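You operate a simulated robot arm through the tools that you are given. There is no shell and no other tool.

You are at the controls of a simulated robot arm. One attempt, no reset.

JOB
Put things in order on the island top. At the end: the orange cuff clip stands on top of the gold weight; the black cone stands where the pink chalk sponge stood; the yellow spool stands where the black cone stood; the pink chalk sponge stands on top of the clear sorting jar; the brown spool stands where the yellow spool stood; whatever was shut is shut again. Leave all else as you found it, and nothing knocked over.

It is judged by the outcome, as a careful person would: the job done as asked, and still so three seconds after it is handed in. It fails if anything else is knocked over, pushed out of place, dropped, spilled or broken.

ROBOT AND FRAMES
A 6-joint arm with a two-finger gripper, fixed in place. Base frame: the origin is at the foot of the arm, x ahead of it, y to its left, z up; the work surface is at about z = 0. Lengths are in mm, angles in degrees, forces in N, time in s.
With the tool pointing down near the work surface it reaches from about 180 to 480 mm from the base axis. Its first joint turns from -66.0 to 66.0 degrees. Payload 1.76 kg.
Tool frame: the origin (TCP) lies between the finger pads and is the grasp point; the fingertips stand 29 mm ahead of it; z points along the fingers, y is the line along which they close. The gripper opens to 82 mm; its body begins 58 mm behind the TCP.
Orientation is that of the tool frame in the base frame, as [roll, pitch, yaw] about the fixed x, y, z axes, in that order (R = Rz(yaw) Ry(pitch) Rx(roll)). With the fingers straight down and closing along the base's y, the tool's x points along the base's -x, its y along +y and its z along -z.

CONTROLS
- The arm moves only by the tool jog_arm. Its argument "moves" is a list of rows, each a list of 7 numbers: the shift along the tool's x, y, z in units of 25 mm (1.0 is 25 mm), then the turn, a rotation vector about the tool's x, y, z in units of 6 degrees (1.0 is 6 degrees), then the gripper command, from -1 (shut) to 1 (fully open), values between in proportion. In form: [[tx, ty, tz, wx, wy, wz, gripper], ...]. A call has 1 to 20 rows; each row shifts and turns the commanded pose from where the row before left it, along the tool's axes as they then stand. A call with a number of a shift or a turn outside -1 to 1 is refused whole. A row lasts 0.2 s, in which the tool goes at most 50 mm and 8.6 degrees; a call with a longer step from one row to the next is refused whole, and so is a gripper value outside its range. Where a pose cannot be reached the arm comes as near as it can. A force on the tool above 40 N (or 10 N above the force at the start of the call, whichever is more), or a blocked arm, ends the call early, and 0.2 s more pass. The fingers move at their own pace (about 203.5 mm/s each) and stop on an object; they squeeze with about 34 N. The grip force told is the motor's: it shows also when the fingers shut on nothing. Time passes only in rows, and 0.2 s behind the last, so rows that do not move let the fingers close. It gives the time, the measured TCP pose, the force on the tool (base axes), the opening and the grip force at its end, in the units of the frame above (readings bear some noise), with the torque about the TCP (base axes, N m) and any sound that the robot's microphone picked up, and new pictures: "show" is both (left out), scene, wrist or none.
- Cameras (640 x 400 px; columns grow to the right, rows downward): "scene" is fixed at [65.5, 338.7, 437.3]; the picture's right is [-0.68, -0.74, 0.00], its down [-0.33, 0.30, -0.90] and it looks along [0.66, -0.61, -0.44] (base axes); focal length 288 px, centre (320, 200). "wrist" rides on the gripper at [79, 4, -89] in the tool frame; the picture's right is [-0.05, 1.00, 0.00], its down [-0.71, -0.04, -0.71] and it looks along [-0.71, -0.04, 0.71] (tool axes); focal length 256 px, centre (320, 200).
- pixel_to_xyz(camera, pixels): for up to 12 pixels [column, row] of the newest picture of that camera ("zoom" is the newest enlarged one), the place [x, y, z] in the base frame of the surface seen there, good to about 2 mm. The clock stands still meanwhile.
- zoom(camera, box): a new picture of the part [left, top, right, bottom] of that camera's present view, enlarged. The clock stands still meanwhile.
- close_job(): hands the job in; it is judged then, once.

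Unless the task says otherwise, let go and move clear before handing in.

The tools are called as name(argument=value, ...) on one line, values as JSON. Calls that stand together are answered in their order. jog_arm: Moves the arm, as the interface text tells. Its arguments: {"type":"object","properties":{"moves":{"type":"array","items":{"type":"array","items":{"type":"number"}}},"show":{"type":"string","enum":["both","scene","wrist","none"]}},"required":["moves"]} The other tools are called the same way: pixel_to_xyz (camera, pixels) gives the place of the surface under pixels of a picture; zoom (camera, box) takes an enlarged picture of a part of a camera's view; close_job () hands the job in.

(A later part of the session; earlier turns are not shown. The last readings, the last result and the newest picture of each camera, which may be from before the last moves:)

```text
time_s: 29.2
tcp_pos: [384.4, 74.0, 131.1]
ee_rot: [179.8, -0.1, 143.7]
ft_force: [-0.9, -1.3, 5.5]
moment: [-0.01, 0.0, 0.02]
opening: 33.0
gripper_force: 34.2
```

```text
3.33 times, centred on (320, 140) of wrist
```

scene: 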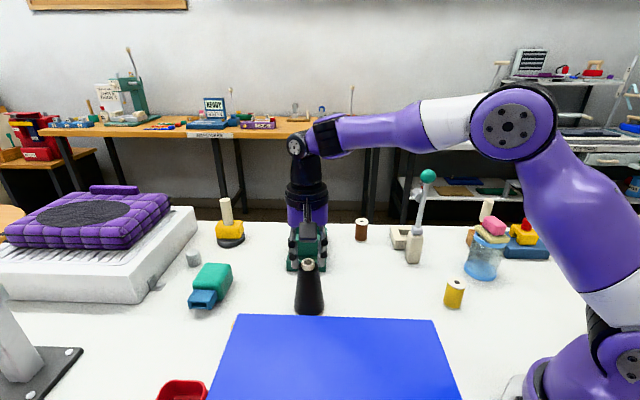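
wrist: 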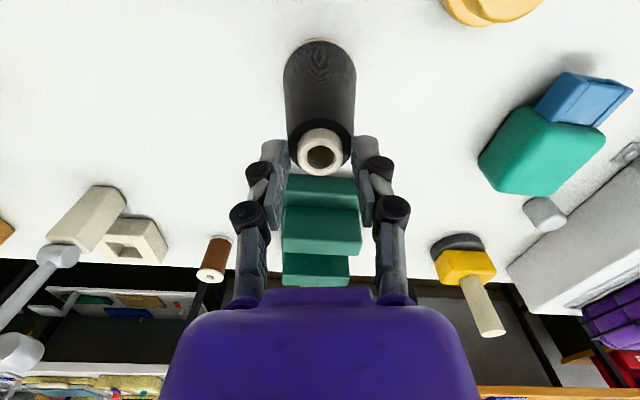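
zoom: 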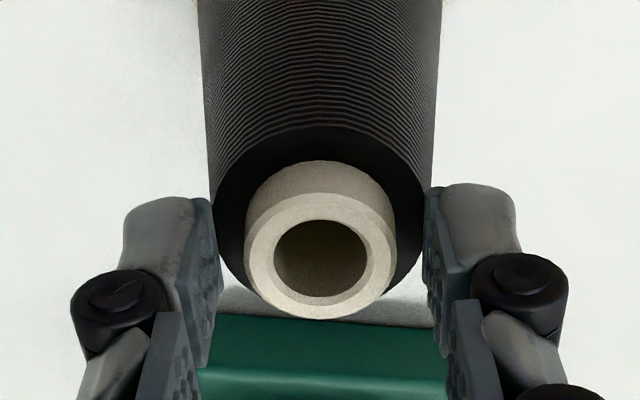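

The fingers stopped at 33 mm on the black shoulder rather than the core, with 5.5 N upward push, so this is a poor hold. I'll reopen and check the green block's clearance before gripping the cone's body lower.

jog_arm(moves=[[0, 0, 0, 0, 0, 0, 0], [0, 0, 0, 0, 0, 0, 0.5], [0, 0, 0, 0, 0, 0, 0.5]], show="wrist")

pixel_to_xyz(camera="wrist", pixels=[[322, 180], [290, 185], [358, 185], [322, 150], [302, 135], [340, 135], [300, 225], [345, 225]])

```text
time_s: 30.0
tcp_pos: [385.4, 74.5, 131.4]
ee_rot: [-180.0, 0.0, 143.7]
ft_force: [-0.1, -0.3, -0.5]
moment: [-0.01, 0.06, -0.01]
opening: 61.3
gripper_force: 0.1
```

wrist: 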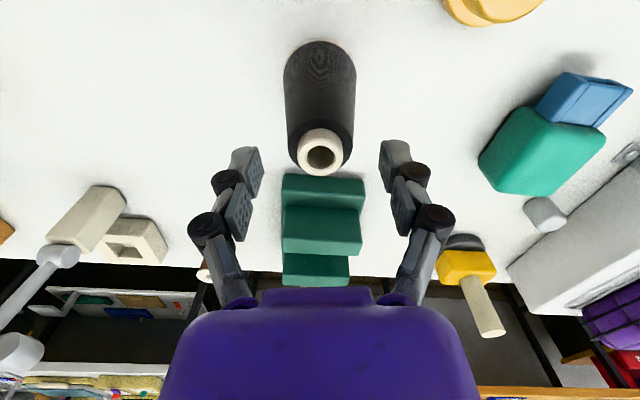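

```text
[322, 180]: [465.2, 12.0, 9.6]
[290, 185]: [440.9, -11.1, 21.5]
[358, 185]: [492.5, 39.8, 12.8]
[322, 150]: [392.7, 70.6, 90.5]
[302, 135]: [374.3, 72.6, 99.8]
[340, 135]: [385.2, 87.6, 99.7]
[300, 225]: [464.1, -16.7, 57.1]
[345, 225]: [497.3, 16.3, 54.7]
```

The green block is ≥90 mm from the cone; clear. Lowering 42 mm along the cone's sides so the tips grip at z≈60, above its centre of mass.

jog_arm(moves=[[0, 0, 0.6, 0, 0, 0, 0.5], [0, 0, 0.6, 0, 0, 0, 0.5], [0, 0, 0.5, 0, 0, 0, 0.5], [0, 0, 0, 0, 0, 0, 0.5]], show="wrist")

```text
time_s: 31.0
tcp_pos: [384.7, 74.2, 88.5]
ee_rot: [-180.0, 0.0, 143.6]
ft_force: [0.1, -1.2, -0.2]
moment: [-0.01, 0.04, -0.02]
opening: 61.5
gripper_force: 0.0
```

wrist: 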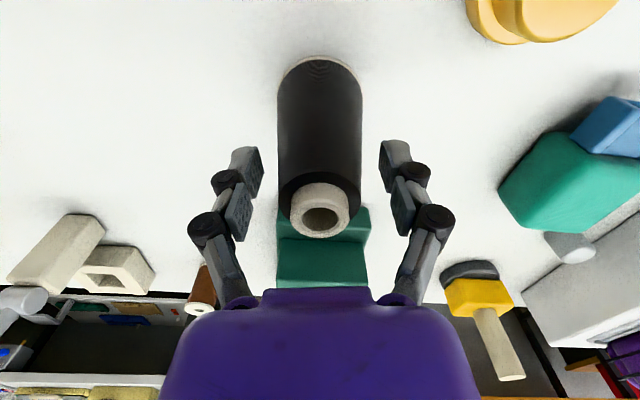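

Cone is centred between the fingers (320,150). Closing.

jog_arm(moves=[[0, 0, 0, 0, 0, 0, 0.15], [0, 0, 0, 0, 0, 0, -0.1], [0, 0, 0, 0, 0, 0, -1], [0, 0, 0, 0, 0, 0, -1]])

```text
time_s: 32.0
tcp_pos: [385.9, 74.5, 89.7]
ee_rot: [180.0, 0.0, 143.6]
ft_force: [-0.2, -1.1, 2.8]
moment: [0.0, 0.05, 0.03]
opening: 43.8
gripper_force: 33.9
```

scene: 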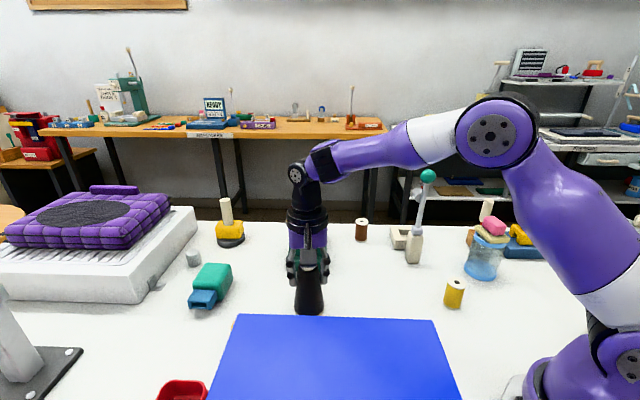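
wrist: 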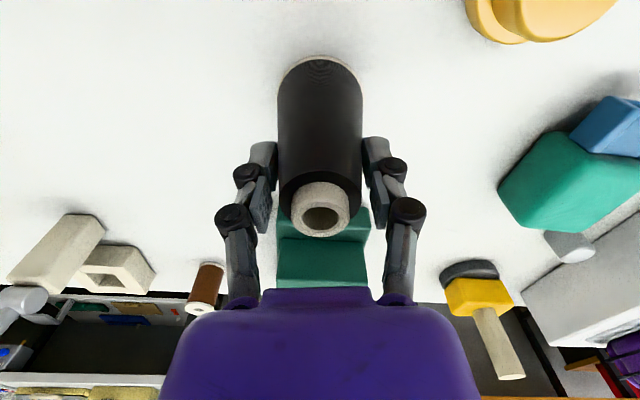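

Gripped at 43.8 mm opening, 34 N. Lifting gently 20 mm to check it holds.

jog_arm(moves=[[0, 0, -0.2, 0, 0, 0, -1], [0, 0, -0.3, 0, 0, 0, -1], [0, 0, -0.3, 0, 0, 0, -1], [0, 0, 0, 0, 0, 0, -1]])

zoom(camera="scene", box=[260, 200, 360, 320])

```text
time_s: 33.0
tcp_pos: [385.0, 75.1, 108.6]
ee_rot: [180.0, 0.0, 143.7]
ft_force: [-0.7, -0.5, -1.2]
moment: [0.0, 0.0, -0.03]
opening: 43.6
gripper_force: 34.4
```

scene: 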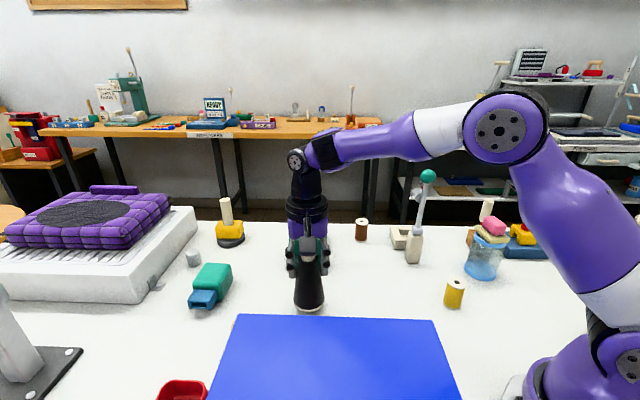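
wrist: 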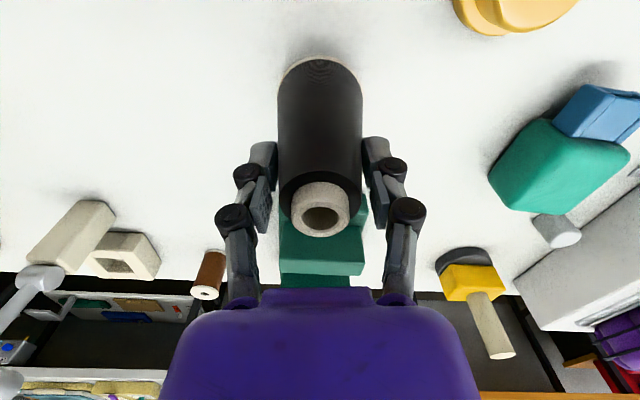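

```text
3.33 times, centred on (310, 260) of scene
```

zoom: 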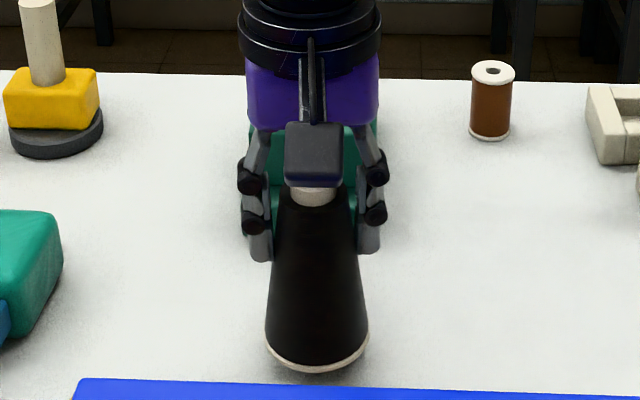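

The cone hangs firmly and upright. Lifting 40 mm more and carrying it to the sponge's old spot (370,-108.6) via an inward waypoint.

jog_arm(moves=[[0, 0, -0.6, 0, 0, 0, -1], [0, 0, -0.8, 0, 0, 0, -1], [-0.1, -0.35, -0.2, 0, 0, 0, -1], [-0.209, -0.69, 0, 0, 0, 0, -1], [-0.209, -0.69, 0, 0, 0, 0, -1], [-0.209, -0.69, 0, 0, 0, 0, -1], [-0.209, -0.69, 0, 0, 0, 0, -1], [-0.209, -0.69, 0, 0, 0, 0, -1], [-0.51, -0.51, 0, 0, 0, 0, -1], [-0.51, -0.51, 0, 0, 0, 0, -1], [-0.51, -0.51, 0, 0, 0, 0, -1], [-0.51, -0.51, 0, 0, 0, 0, -1], [-0.4, -0.25, 0, 0, 0, 0, -1], [-0.25, -0.1, 0, 0, 0, 0, -1], [0, 0, 0, 0, 0, 0, -1]])

```text
time_s: 36.2
tcp_pos: [370.0, -106.7, 147.5]
ee_rot: [-180.0, 0.0, 143.8]
ft_force: [0.2, -0.4, -1.0]
moment: [0.01, 0.01, 0.0]
opening: 43.8
gripper_force: 34.0
```

scene: 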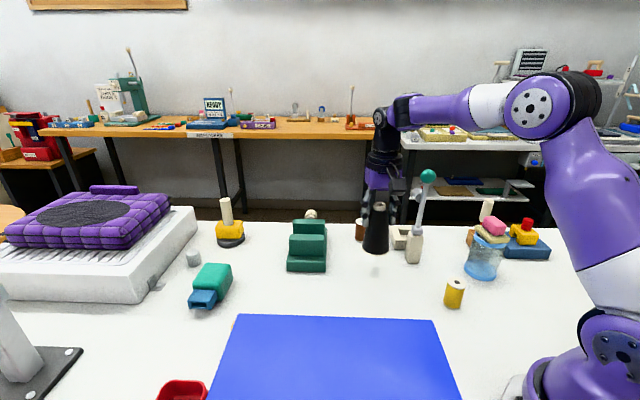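
wrist: 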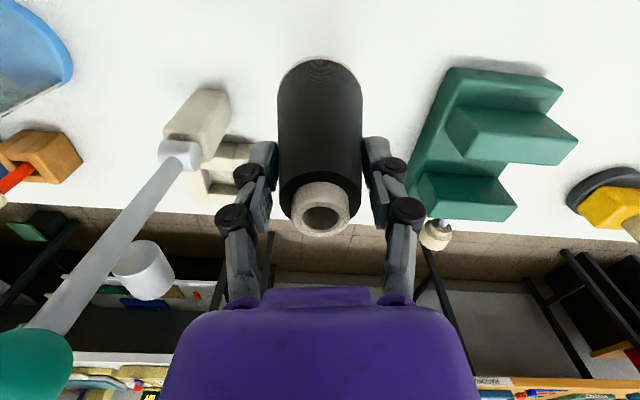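

Above the target; lowering to ~2 mm above the table, then slowly to contact.

jog_arm(moves=[[-0.03, -0.05, 0.7, 0, 0, 0, -1], [0, 0, 0.8, 0, 0, 0, -1], [0, 0, 0.5, 0, 0, 0, -1], [0, 0, 0.2, 0, 0, 0, -1], [0, 0, 0, 0, 0, 0, -1]])

zoom(camera="scene", box=[330, 180, 430, 290])

```text
time_s: 37.4
tcp_pos: [370.5, -108.4, 93.3]
ee_rot: [179.9, 0.1, 143.8]
ft_force: [-0.6, -0.1, -1.5]
moment: [0.02, 0.0, -0.03]
opening: 44.1
gripper_force: 34.5
```

scene: 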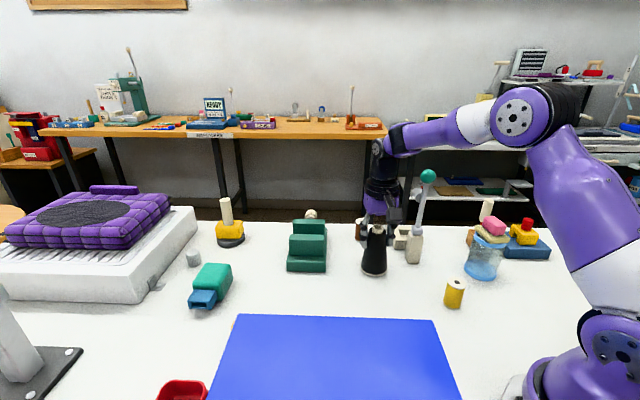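
wrist: 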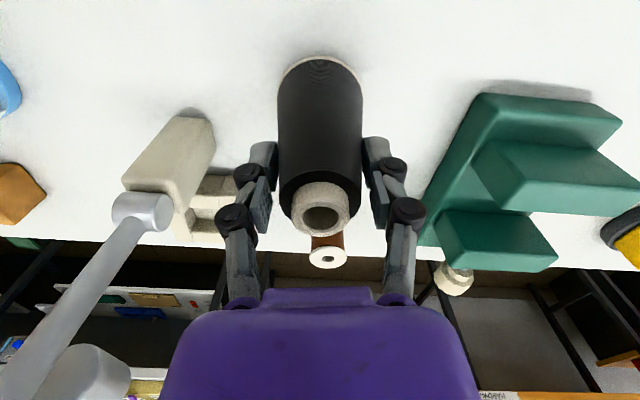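

```text
3.64 times, centred on (380, 235) of scene
```

zoom: 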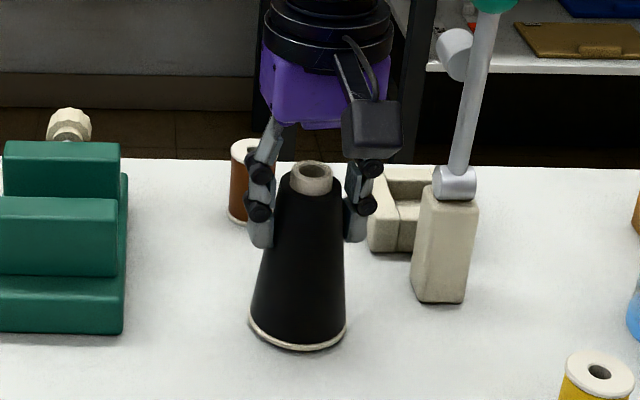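

jog_arm(moves=[[0, 0, 0.06, 0, 0, 0, -1], [0, 0, 0.04, 0, 0, 0, -1], [0, 0, 0, 0, 0, 0, -1]], show="none")

```text
time_s: 38.2
tcp_pos: [370.3, -108.6, 90.4]
ee_rot: [179.9, 0.0, 143.7]
ft_force: [0.5, 0.5, -1.9]
moment: [0.01, -0.02, 0.01]
opening: 43.9
gripper_force: 33.7
```

No contact yet (Fz −1.9). Continuing down 1 mm at a time.

jog_arm(moves=[[0, 0, 0.04, 0, 0, 0, -1], [0, 0, 0, 0, 0, 0, -1]], show="none")

```text
time_s: 38.8
tcp_pos: [371.3, -107.8, 90.6]
ee_rot: [180.0, 0.1, 143.7]
ft_force: [-0.4, 0.1, -1.8]
moment: [0.0, -0.01, -0.01]
opening: 43.7
gripper_force: 34.0
```

jog_arm(moves=[[0, 0, 0.04, 0, 0, 0, -1], [0, 0, 0, 0, 0, 0, -1]], show="none")

```text
time_s: 39.4
tcp_pos: [370.0, -108.0, 89.3]
ee_rot: [180.0, 0.0, 143.7]
ft_force: [-0.8, 0.2, 1.8]
moment: [0.06, 0.03, 0.04]
opening: 43.8
gripper_force: 34.6
```

Contact felt (Fz +1.8). Releasing.

jog_arm(moves=[[0, 0, 0, 0, 0, 0, 0.2], [0, 0, 0, 0, 0, 0, 0.5], [0, 0, 0, 0, 0, 0, 0.5]])

zoom(camera="scene", box=[330, 180, 430, 290])

```text
time_s: 40.2
tcp_pos: [370.7, -108.6, 87.4]
ee_rot: [180.0, 0.1, 143.8]
ft_force: [-0.1, -0.7, -0.5]
moment: [0.01, 0.04, 0.02]
opening: 61.3
gripper_force: 0.0
```

scene: 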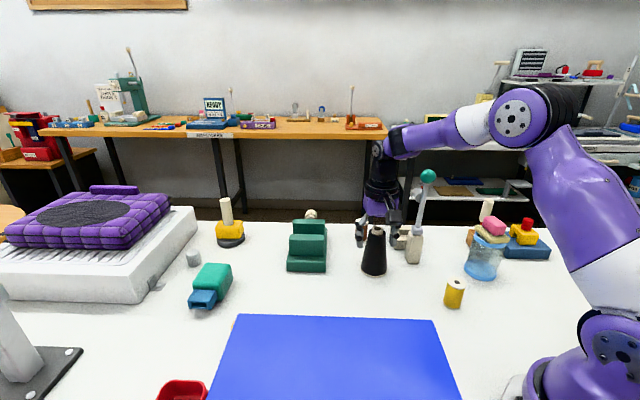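
wrist: 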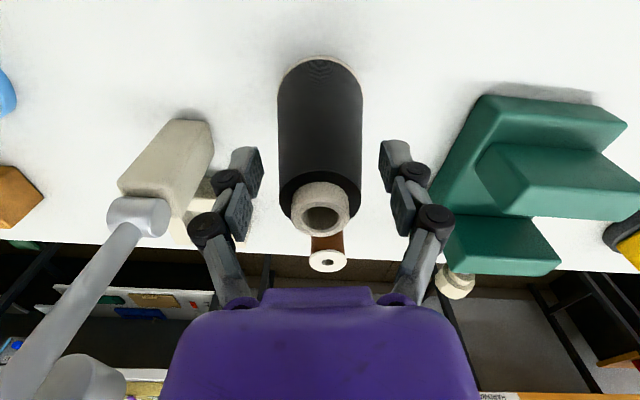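

```text
3.64 times, centred on (380, 235) of scene
```

zoom: 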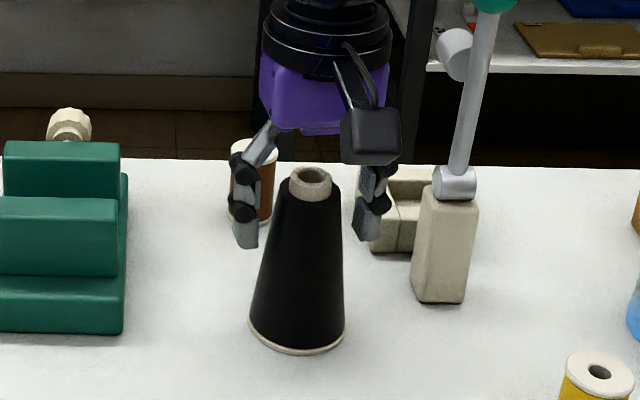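

The cone stands upright at the sponge's old spot. Lifting clear, then moving over to the yellow spool.

jog_arm(moves=[[0, 0, -0.5, 0, 0, 0, 0.5], [0, 0, -1, 0, 0, 0, 0.5], [0, 0, -1, 0, 0, 0, 0.5], [0, 0, -1, 0, 0, 0, 0.5], [0, 0, -1, 0, 0, 0, 0.5], [0, 0, -0.9, 0, 0, 0, 0.2], [0.82, -0.74, 0, 0, 0, 0, 0.2], [0.82, -0.74, 0, 0, 0, 0, 0.2], [0.82, -0.74, 0, 0, 0, 0, 0.2], [0.82, -0.74, 0, 0, 0, 0, 0.2], [0.82, -0.74, 0, 0, 0, 0, 0.2], [0.82, -0.74, 0, 0, 0, 0, 0.2], [0, 0, 0.5, 0, 0, 0, 0.2]])

zoom(camera="scene", box=[330, 200, 500, 320])

```text
time_s: 43.0
tcp_pos: [205.5, -123.9, 212.1]
ee_rot: [-179.9, 0.1, 143.7]
ft_force: [0.4, 0.1, -0.7]
moment: [0.01, 0.01, 0.0]
opening: 49.3
gripper_force: 0.0
```

scene: 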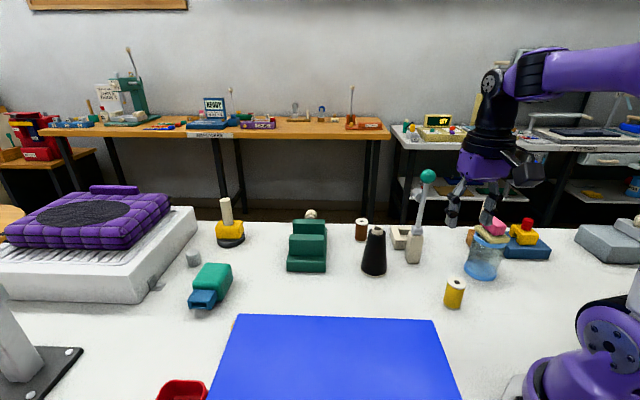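
wrist: 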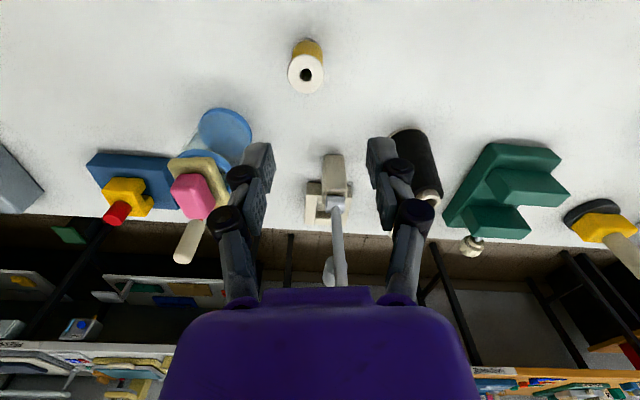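

```text
3.33 times, centred on (415, 260) of scene
```

zoom: 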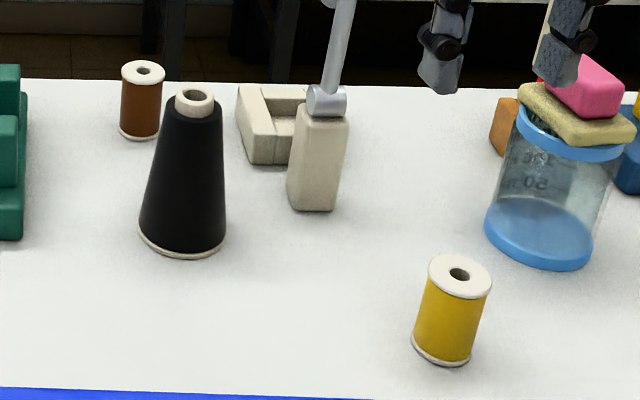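

zoom(camera="wrist", box=[270, 25, 340, 105])

```text
5.00 times, centred on (305, 65) of wrist
```

zoom: 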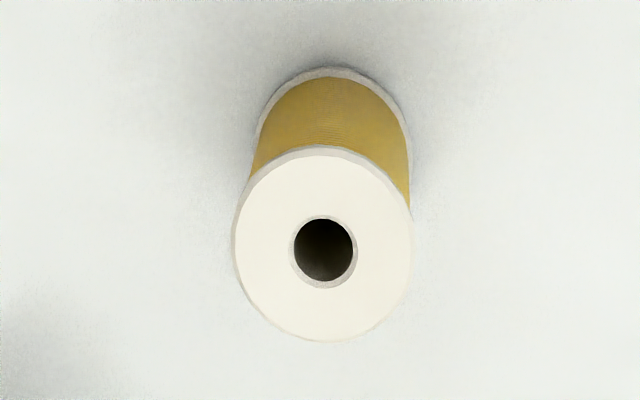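

pixel_to_xyz(camera="zoom", pixels=[[240, 250], [405, 250], [322, 162], [322, 332], [265, 190], [380, 190], [265, 310], [380, 310], [330, 72], [260, 130], [405, 130], [340, 110]])

pixel_to_xyz(camera="scene", pixels=[[446, 281], [464, 281], [455, 278], [455, 285], [454, 309], [445, 303], [461, 305], [361, 219], [356, 219], [366, 219], [361, 241], [362, 217]])

```text
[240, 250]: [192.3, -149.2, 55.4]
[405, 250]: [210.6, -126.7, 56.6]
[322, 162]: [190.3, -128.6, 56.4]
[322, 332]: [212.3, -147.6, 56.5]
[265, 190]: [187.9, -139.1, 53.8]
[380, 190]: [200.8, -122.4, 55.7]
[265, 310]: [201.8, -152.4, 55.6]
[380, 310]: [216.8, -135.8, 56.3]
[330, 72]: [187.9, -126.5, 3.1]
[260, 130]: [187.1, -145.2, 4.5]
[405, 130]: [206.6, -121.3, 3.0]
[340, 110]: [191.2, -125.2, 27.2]
```

```text
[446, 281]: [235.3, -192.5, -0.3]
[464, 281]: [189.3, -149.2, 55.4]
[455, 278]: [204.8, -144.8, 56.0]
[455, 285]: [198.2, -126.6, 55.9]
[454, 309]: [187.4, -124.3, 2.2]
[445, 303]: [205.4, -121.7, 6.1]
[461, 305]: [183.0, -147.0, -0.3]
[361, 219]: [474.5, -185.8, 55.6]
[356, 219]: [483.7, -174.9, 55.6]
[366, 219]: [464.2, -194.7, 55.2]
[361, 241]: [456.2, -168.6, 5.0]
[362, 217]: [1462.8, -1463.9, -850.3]
```

Yellow spool: centre ≈(201.5,-137.8), height 56, flange radius ≈16. Moving over it and descending to just above.

jog_arm(moves=[[-0.2, -0.543, 0, 0, 0, 0, 0.25], [0, 0, 0.9, 0, 0, 0, 0.25], [0, 0, 0.9, 0, 0, 0, 0.25], [0, 0, 0.9, 0, 0, 0, 0.25], [0, 0, 0.8, 0, 0, 0, 0.25], [0, 0, 0.4, 0, 0, 0, 0.25], [0, 0, 0, 0, 0, 0, 0.25]])

```text
time_s: 44.6
tcp_pos: [202.3, -138.8, 113.3]
ee_rot: [179.9, 0.1, 143.7]
ft_force: [-0.4, 1.3, 0.4]
moment: [0.03, 0.0, -0.01]
opening: 51.3
gripper_force: 0.0
```

scene: 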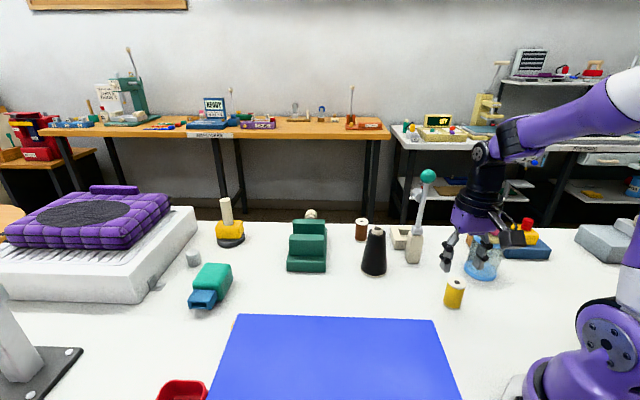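
wrist: 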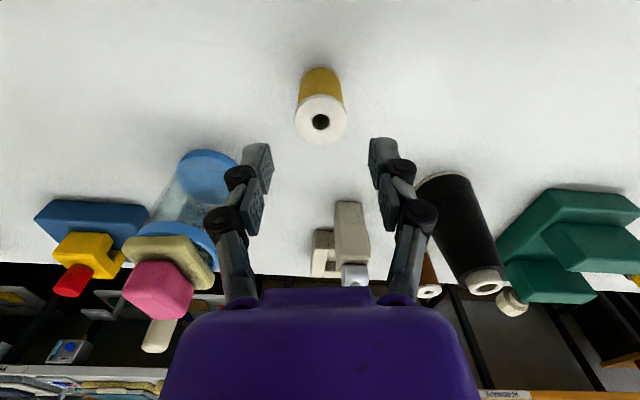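

Spool centred at (320,120). Lowering to TCP z≈46.

jog_arm(moves=[[0, 0.03, 0.9, 0, 0, 0, 0.25], [0, 0, 0.9, 0, 0, 0, 0.25], [0, 0, 0.6, 0, 0, 0, 0.25], [0, 0, 0.28, 0, 0, 0, 0.25], [0, 0, 0, 0, 0, 0, 0.25]])

```text
time_s: 45.8
tcp_pos: [202.6, -139.4, 44.7]
ee_rot: [-179.9, 0.0, 143.7]
ft_force: [-1.1, 0.4, -0.4]
moment: [0.01, -0.02, -0.03]
opening: 51.1
gripper_force: 0.1
```

scene: 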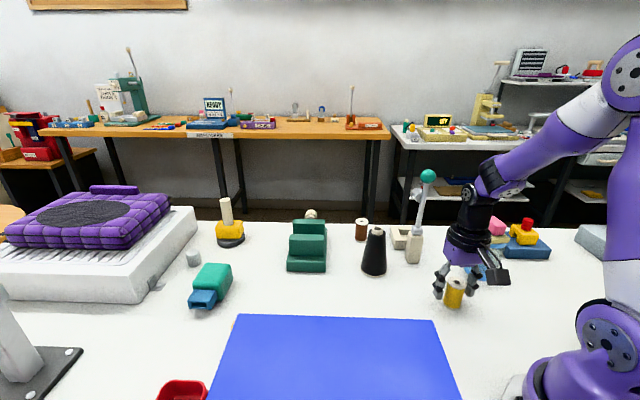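
wrist: 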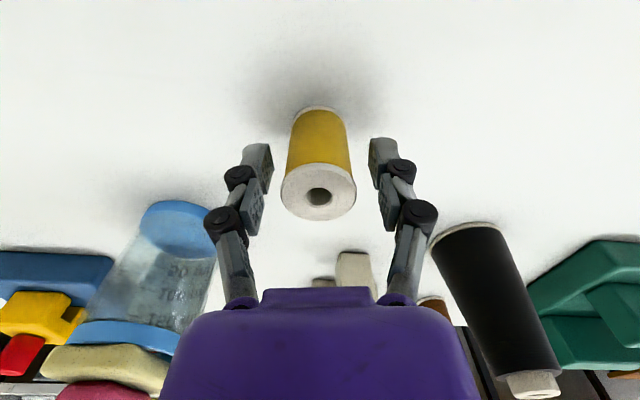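

Centred. Closing on the spool.

jog_arm(moves=[[0, 0, 0, 0, 0, 0, 0], [0, 0, 0, 0, 0, 0, -0.3], [0, 0, 0, 0, 0, 0, -1], [0, 0, 0, 0, 0, 0, -1]], show="wrist")

```text
time_s: 46.8
tcp_pos: [202.7, -137.9, 45.2]
ee_rot: [-180.0, 0.0, 143.6]
ft_force: [-0.7, 1.2, 7.4]
moment: [0.06, 0.04, 0.03]
opening: 32.4
gripper_force: 34.4
```

wrist: 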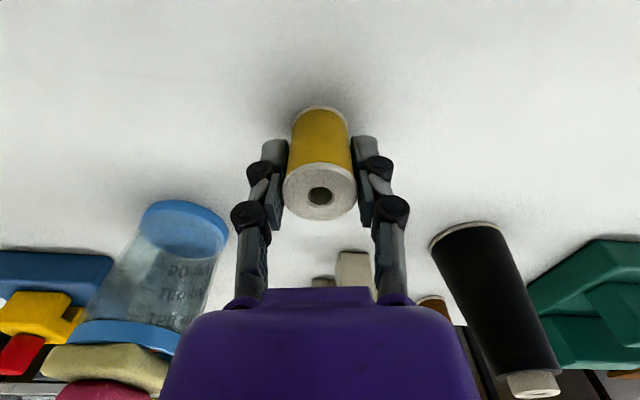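

Gripped at 32.4 mm, 34 N. Lifting straight up a bit first to check the hold.

jog_arm(moves=[[0, 0, -0.3, 0, 0, 0, -1], [0, 0, -0.6, 0, 0, 0, -1], [0, 0, -0.9, 0, 0, 0, -1], [0, 0, -0.9, 0, 0, 0, -1], [0, 0, -0.9, 0, 0, 0, -1], [0, 0, -0.6, 0, 0, 0, -1], [0, 0, 0, 0, 0, 0, -1]])

```text
time_s: 48.4
tcp_pos: [201.7, -137.6, 152.5]
ee_rot: [180.0, -0.1, 143.8]
ft_force: [0.8, 0.6, -0.7]
moment: [0.0, -0.01, 0.05]
opening: 32.5
gripper_force: 34.1
```

scene: 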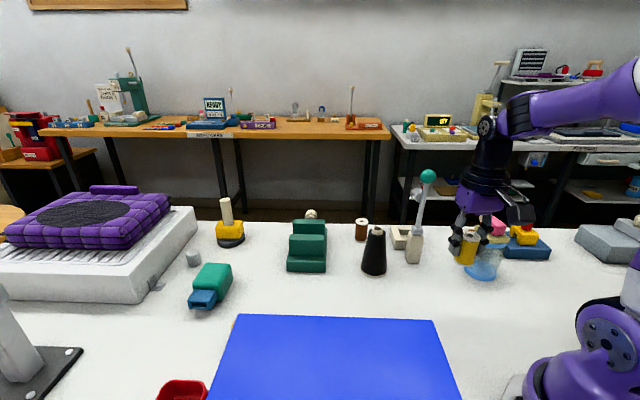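
wrist: 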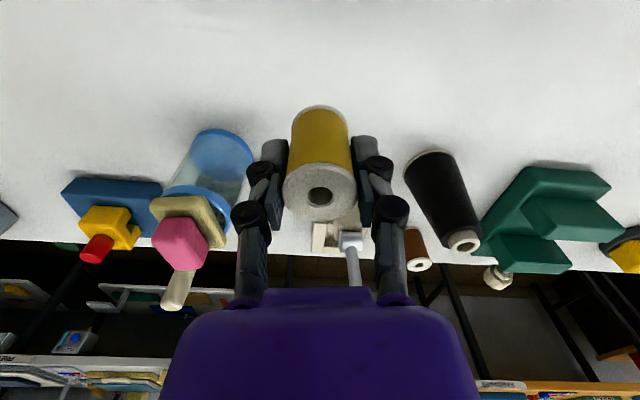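

The spool is held firmly. Carrying it straight across to above the cone's old spot (385,75).

jog_arm(moves=[[-0.03, 0.4, 0, 0, 0, 0, -1], [-0.061, 0.8, 0, 0, 0, 0, -1], [-0.061, 0.8, 0, 0, 0, 0, -1], [-0.061, 0.8, 0, 0, 0, 0, -1], [-0.061, 0.8, 0, 0, 0, 0, -1], [-0.061, 0.8, 0, 0, 0, 0, -1], [-0.061, 0.8, 0, 0, 0, 0, -1], [-0.061, 0.8, 0, 0, 0, 0, -1], [-0.061, 0.8, 0, 0, 0, 0, -1], [-0.061, 0.8, 0, 0, 0, 0, -1], [-0.061, 0.8, 0, 0, 0, 0, -1], [-0.061, 0.8, 0, 0, 0, 0, -1], [-0.061, 0.8, 0, 0, 0, 0, -1], [-0.061, 0.8, 0, 0, 0, 0, -1], [-0.03, 0.4, 0, 0, 0, 0, -1], [0, 0, 0, 0, 0, 0, -1]])

```text
time_s: 51.8
tcp_pos: [385.3, 76.5, 150.3]
ee_rot: [180.0, 0.1, 143.7]
ft_force: [-1.2, -0.4, -0.1]
moment: [0.01, 0.04, 0.01]
opening: 32.2
gripper_force: 34.1
```

scene: 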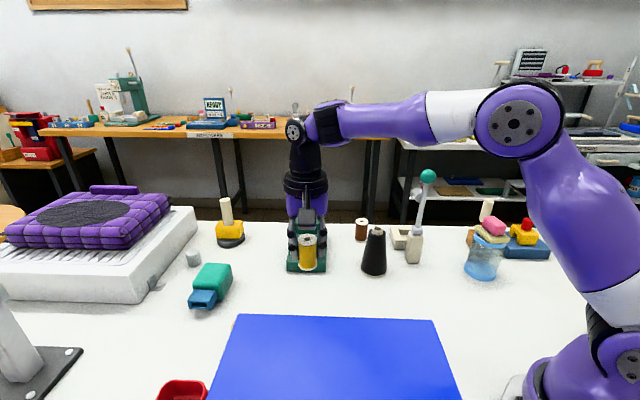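
wrist: 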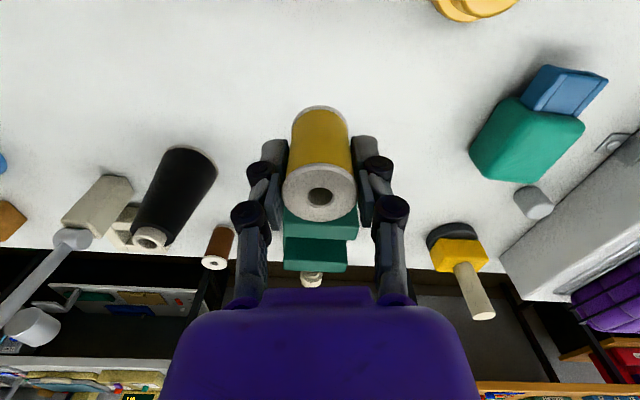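

At (385.3,76.5); small correction and lowering to ~3 mm above the table.

jog_arm(moves=[[-0.06, -0.055, 0.8, 0, 0, 0, -1], [0, 0, 0.9, 0, 0, 0, -1], [0, 0, 0.9, 0, 0, 0, -1], [0, 0, 0.8, 0, 0, 0, -1], [0, 0, 0.5, 0, 0, 0, -1], [0, 0, 0.1, 0, 0, 0, -1], [0, 0, 0, 0, 0, 0, -1]])

zoom(camera="scene", box=[260, 200, 360, 320])

```text
time_s: 53.4
tcp_pos: [385.3, 73.7, 51.4]
ee_rot: [-180.0, 0.0, 143.6]
ft_force: [0.0, -1.0, 0.0]
moment: [-0.01, 0.01, -0.01]
opening: 32.6
gripper_force: 33.5
```

scene: 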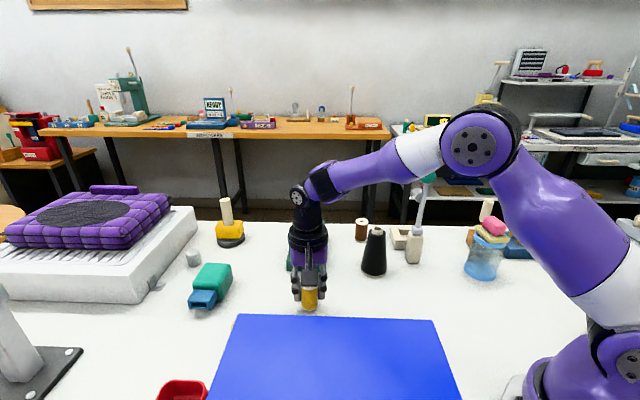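
wrist: 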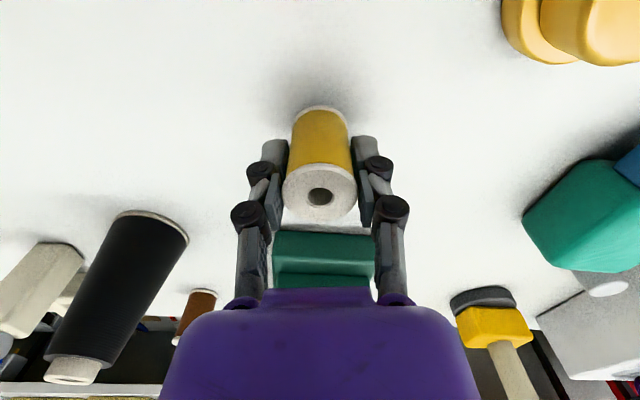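

```text
3.33 times, centred on (310, 260) of scene
```

zoom: 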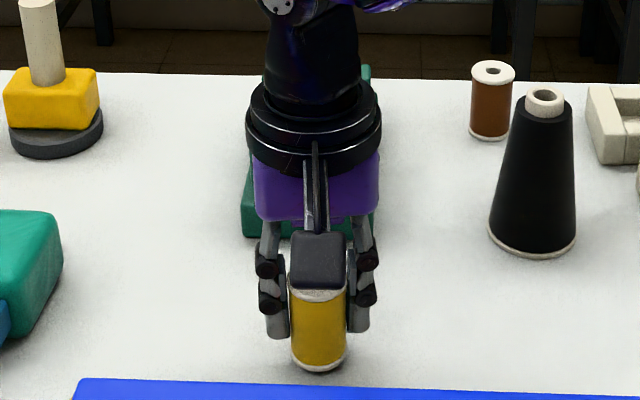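

jog_arm(moves=[[0, 0, 0.1, 0, 0, 0, -1], [0, 0, 0.06, 0, 0, 0, -1], [0, 0, 0.02, 0, 0, 0, -1], [0, 0, 0, 0, 0, 0, -1]], show="none")

```text
time_s: 54.4
tcp_pos: [383.9, 73.8, 48.2]
ee_rot: [180.0, 0.0, 143.7]
ft_force: [-0.7, 0.2, -0.2]
moment: [0.02, 0.01, 0.02]
opening: 32.1
gripper_force: 34.5
```

jog_arm(moves=[[0, 0, 0.05, 0, 0, 0, -1], [0, 0, 0, 0, 0, 0, -1]], show="none")

```text
time_s: 55.0
tcp_pos: [384.3, 74.3, 45.9]
ee_rot: [180.0, 0.0, 143.7]
ft_force: [0.1, -0.4, 0.5]
moment: [0.0, -0.01, -0.03]
opening: 32.3
gripper_force: 34.1
```

jog_arm(moves=[[0, 0, 0.04, 0, 0, 0, -1], [0, 0, 0, 0, 0, 0, -1]], show="none")

```text
time_s: 55.6
tcp_pos: [385.5, 72.2, 45.4]
ee_rot: [179.8, 0.0, 143.9]
ft_force: [-7.8, 0.3, 23.2]
moment: [0.05, 0.39, 0.0]
opening: 32.5
gripper_force: 33.9
```

Firm contact (23 N). Easing up slightly before letting go.

jog_arm(moves=[[0, 0, -0.025, 0, 0, 0, -1], [0, 0, 0, 0, 0, 0, -1]], show="none")

```text
time_s: 56.2
tcp_pos: [385.7, 74.1, 45.6]
ee_rot: [179.9, 0.1, 143.7]
ft_force: [-2.4, 2.5, 12.9]
moment: [0.14, 0.08, 0.02]
opening: 32.5
gripper_force: 33.6
```

jog_arm(moves=[[0, 0, -0.02, 0, 0, 0, -1], [0, 0, 0, 0, 0, 0, -0.1], [0, 0, 0, 0, 0, 0, 0.25], [0, 0, 0, 0, 0, 0, 0.25]])

zoom(camera="scene", box=[260, 200, 360, 320])

```text
time_s: 57.2
tcp_pos: [385.5, 72.8, 46.8]
ee_rot: [180.0, -0.1, 143.7]
ft_force: [-0.1, -0.5, -0.7]
moment: [0.0, 0.03, 0.03]
opening: 51.3
gripper_force: 0.1
```

scene: 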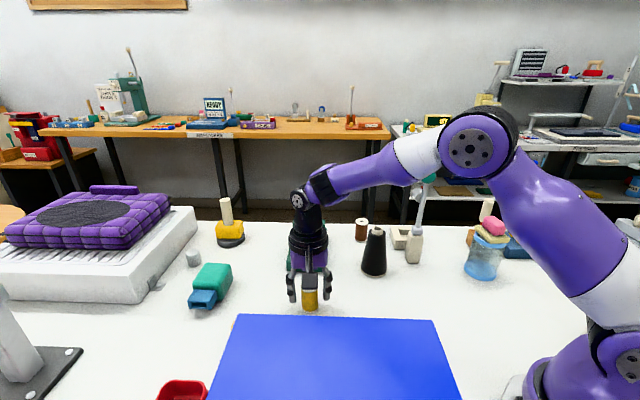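
wrist: 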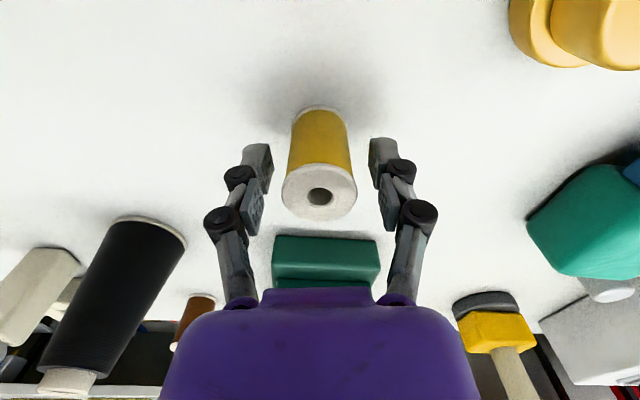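

```text
3.33 times, centred on (310, 260) of scene
```

zoom: 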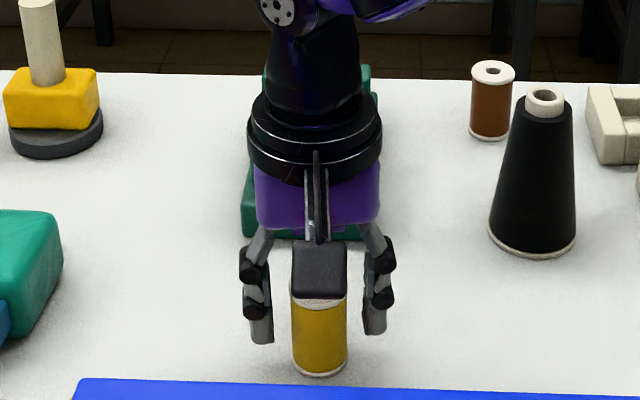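

The yellow spool stands at the cone's old spot. Lifting clear and moving toward the brown spool, which is at roughly (469,-181), near the edge of reach; I also query the lever device's geometry.

jog_arm(moves=[[0, 0, -0.5, 0, 0, 0, 0.25], [0, 0, -1, 0, 0, 0, 0.25], [0, 0, -1, 0, 0, 0, 0.25], [0, 0, -1, 0, 0, 0, 0.25], [0, 0, -1, 0, 0, 0, 0.25], [0, 0, -1, 0, 0, 0, 0.25], [0, 0, -0.9, 0, 0, 0, 0.25], [-0.564, -0.64, 0, 0, 0, 0, 0.25], [-0.564, -0.64, 0, 0, 0, 0, 0.25], [-0.564, -0.64, 0, 0, 0, 0, 0.25], [-0.564, -0.64, 0, 0, 0, 0, 0.25], [-0.564, -0.64, 0, 0, 0, 0, 0.25], [-0.564, -0.64, 0, 0, 0, 0, 0.25], [-0.564, -0.64, 0, 0, 0, 0, 0.25], [-0.564, -0.64, 0, 0, 0, 0, 0.25], [0, 0, 0, 0, 0, 0, 0.25]])

zoom(camera="scene", box=[340, 150, 460, 270])

zoom(camera="scene", box=[260, 200, 360, 320])

```text
time_s: 60.6
tcp_pos: [401.8, -96.5, 206.1]
ee_rot: [179.9, 0.0, 143.7]
ft_force: [-0.4, 0.0, 0.0]
moment: [0.02, -0.01, 0.0]
opening: 51.1
gripper_force: 0.1
```

scene: 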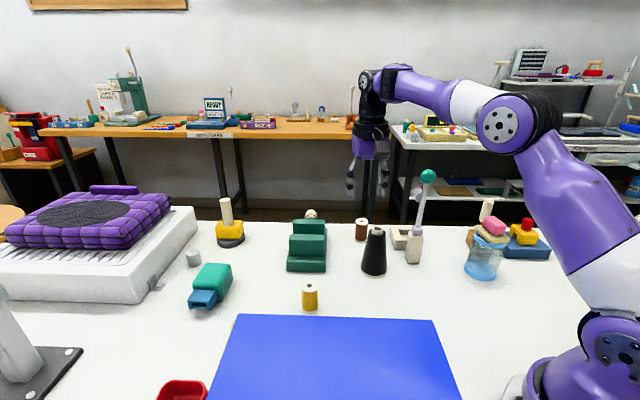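
wrist: 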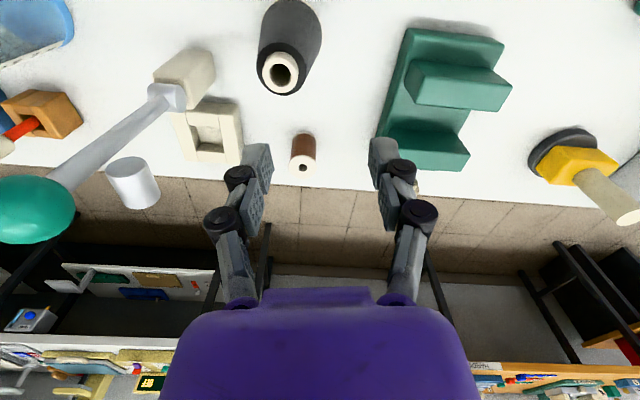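

```text
3.33 times, centred on (400, 210) of scene
```

zoom: 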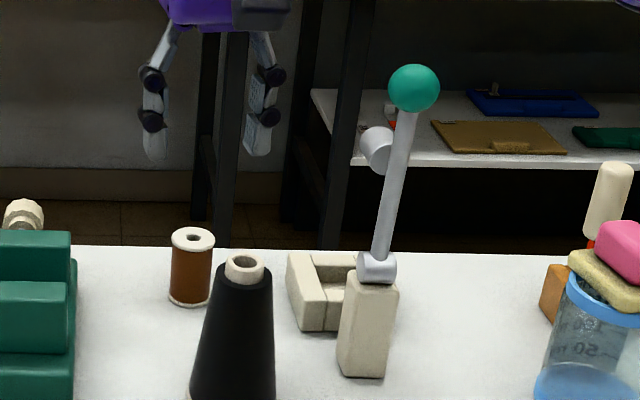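

```text
3.33 times, centred on (310, 260) of scene
```

zoom: 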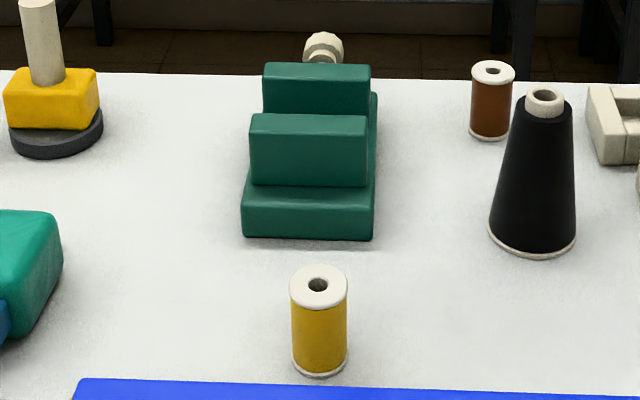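

zoom(camera="wrist", box=[270, 110, 340, 190])

pixel_to_xyz(camera="wrist", pixels=[[303, 170], [294, 166], [313, 166], [303, 162], [303, 138], [135, 185], [20, 210], [165, 97], [215, 130], [235, 110], [180, 70], [215, 160]])

pixel_to_xyz(camera="scene", pixels=[[393, 194], [392, 190], [428, 176], [424, 170], [433, 176], [413, 232], [303, 284], [309, 281], [316, 285], [309, 291]])

```text
5.00 times, centred on (305, 150) of wrist
```

zoom: 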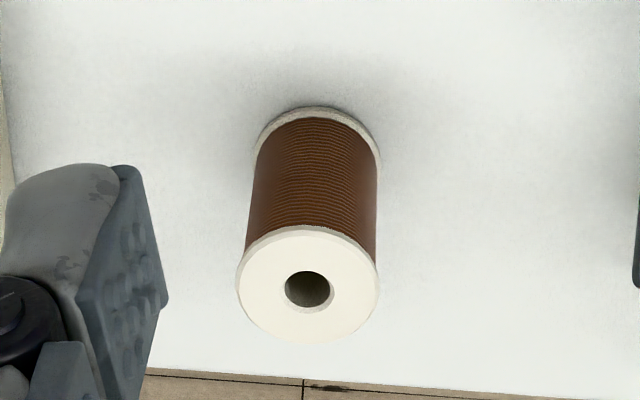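

```text
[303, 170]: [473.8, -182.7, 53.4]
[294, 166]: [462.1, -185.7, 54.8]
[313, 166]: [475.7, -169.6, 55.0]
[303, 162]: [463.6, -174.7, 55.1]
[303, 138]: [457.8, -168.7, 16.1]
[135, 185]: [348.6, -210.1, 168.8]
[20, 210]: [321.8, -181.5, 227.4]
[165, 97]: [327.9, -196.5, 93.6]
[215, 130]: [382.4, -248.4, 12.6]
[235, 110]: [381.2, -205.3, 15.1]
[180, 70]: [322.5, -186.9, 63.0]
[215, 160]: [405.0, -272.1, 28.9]
```

```text
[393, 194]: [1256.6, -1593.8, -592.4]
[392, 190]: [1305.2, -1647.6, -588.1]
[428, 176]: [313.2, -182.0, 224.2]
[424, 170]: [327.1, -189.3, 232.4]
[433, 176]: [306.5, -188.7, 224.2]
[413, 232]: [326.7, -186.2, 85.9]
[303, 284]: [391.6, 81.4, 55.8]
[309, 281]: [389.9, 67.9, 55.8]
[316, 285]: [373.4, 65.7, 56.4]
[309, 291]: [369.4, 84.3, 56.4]
```

pixel_to_xyz(camera="zoom", pixels=[[290, 272], [318, 300], [322, 295], [334, 310]])

zoom(camera="wrist", box=[270, 110, 340, 190])

pixel_to_xyz(camera="zoom", pixels=[[243, 285], [373, 285], [310, 236], [310, 338], [260, 250], [358, 250], [260, 322], [358, 322], [318, 110], [262, 140], [375, 150]])

```text
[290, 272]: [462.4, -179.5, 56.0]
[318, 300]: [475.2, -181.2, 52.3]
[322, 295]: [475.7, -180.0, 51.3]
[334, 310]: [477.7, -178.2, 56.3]
```

```text
5.00 times, centred on (305, 150) of wrist
```

zoom: 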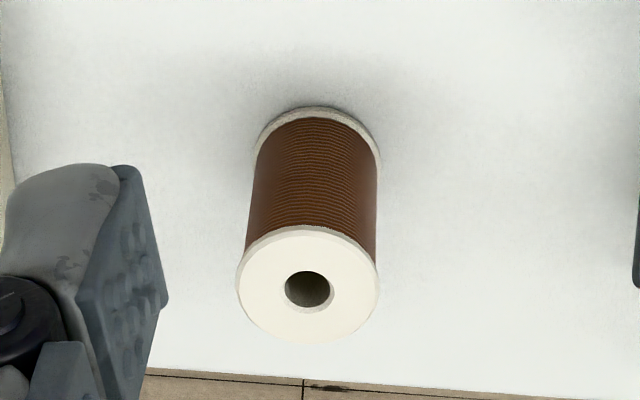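

```text
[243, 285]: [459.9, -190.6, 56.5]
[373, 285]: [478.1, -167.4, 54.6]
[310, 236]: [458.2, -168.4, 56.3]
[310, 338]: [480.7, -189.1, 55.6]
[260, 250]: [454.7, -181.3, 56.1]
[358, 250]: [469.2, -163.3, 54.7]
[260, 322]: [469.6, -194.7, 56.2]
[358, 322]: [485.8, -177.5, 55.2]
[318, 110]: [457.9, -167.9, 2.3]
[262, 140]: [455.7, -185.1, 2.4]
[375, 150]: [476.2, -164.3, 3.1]
```

Brown spool centre ≈(469.5,-179), height 56 (r≈502 mm, slightly past the stated reach). I'll yaw the tool to be radial, move out over it at z≈150, and see what pose is reached.

jog_arm(moves=[[0, 0, 0, 0, 0, -0.85, 0.25], [0, 0, 0, 0, 0, -0.85, 0.25], [0, 0, 0, 0, 0, -0.85, 0.25], [-0.742, -0.422, 0, 0, 0, 0, 0.25], [-0.742, -0.422, 0, 0, 0, 0, 0.25], [-0.742, -0.422, 0, 0, 0, 0, 0.25], [-0.742, -0.422, 0.6, 0, 0, 0, 0.25], [-0.742, -0.422, 0.6, 0, 0, 0, 0.25], [0, 0, 0.8, 0, 0, 0, 0.25], [0, 0, 0, 0, 0, 0, 0.25]])

```text
time_s: 62.8
tcp_pos: [430.0, -156.4, 144.3]
ee_rot: [180.0, -0.1, 159.0]
ft_force: [-0.2, 0.6, -0.2]
moment: [-0.02, -0.02, -0.03]
opening: 51.4
gripper_force: 0.0
out of reach, approached as far as the arm can: row 5, 6, 7, 8
```

scene: 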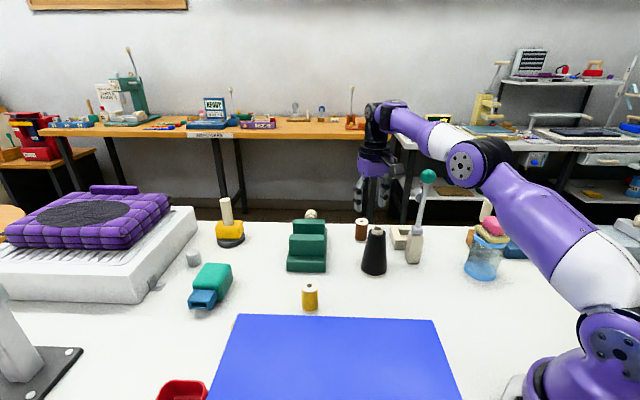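
wrist: 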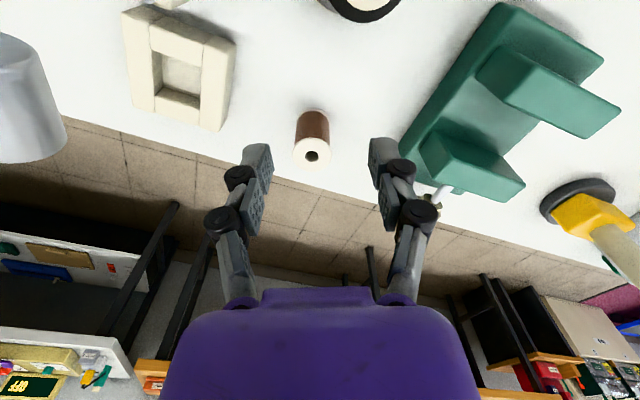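

With the tool straight down the arm stops at r≈458 mm at this height, so I'll need to tilt the tool ~13° outward. First I check the forearm's clearance to the green knob by probing the arm's surface.

pixel_to_xyz(camera="scene", pixels=[[415, 125], [440, 140], [425, 150], [405, 140], [435, 155], [460, 165], [395, 110], [385, 130], [372, 145], [375, 165], [428, 176], [450, 120]])

zoom(camera="scene", box=[340, 90, 520, 210])

```text
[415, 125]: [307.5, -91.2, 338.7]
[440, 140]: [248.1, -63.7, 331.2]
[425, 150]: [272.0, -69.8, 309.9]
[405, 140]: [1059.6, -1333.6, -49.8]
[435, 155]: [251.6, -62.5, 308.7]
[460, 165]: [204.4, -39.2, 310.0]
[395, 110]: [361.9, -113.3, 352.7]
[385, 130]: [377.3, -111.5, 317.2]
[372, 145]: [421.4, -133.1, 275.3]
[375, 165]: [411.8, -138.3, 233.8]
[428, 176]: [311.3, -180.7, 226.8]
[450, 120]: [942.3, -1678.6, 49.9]
```

```text
3.33 times, centred on (430, 150) of scene
```

zoom: 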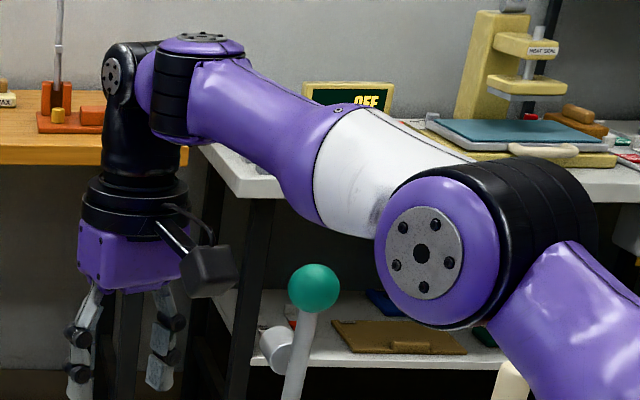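

The forearm runs ≥60 mm above and beside the knob here. I'll yaw 6° and tilt the tool 13° outward about its closing axis (so the pads stay parallel to the spool's axis), then check.

jog_arm(moves=[[0, 0, 0, 0, 0, -1.0, 0.25], [0, 0, 0, 0, -0.722, 0, 0.25], [0, 0, 0, 0, -0.722, 0, 0.25], [0, 0, 0, 0, -0.722, 0, 0.25], [0, 0, 0, 0, 0, 0, 0.25]])

```text
time_s: 64.0
tcp_pos: [430.1, -155.6, 144.1]
ee_rot: [180.0, 13.1, 164.9]
ft_force: [0.5, 0.2, -0.5]
moment: [0.0, 0.01, -0.03]
opening: 51.2
gripper_force: 0.1
```

scene: 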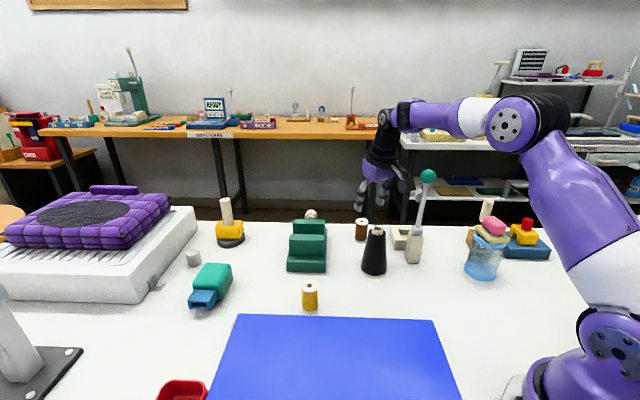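
wrist: 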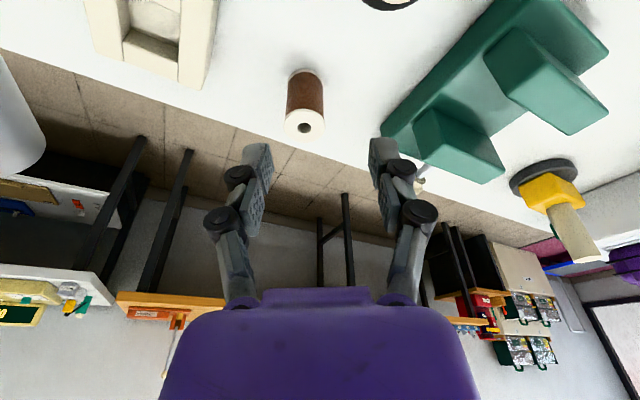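

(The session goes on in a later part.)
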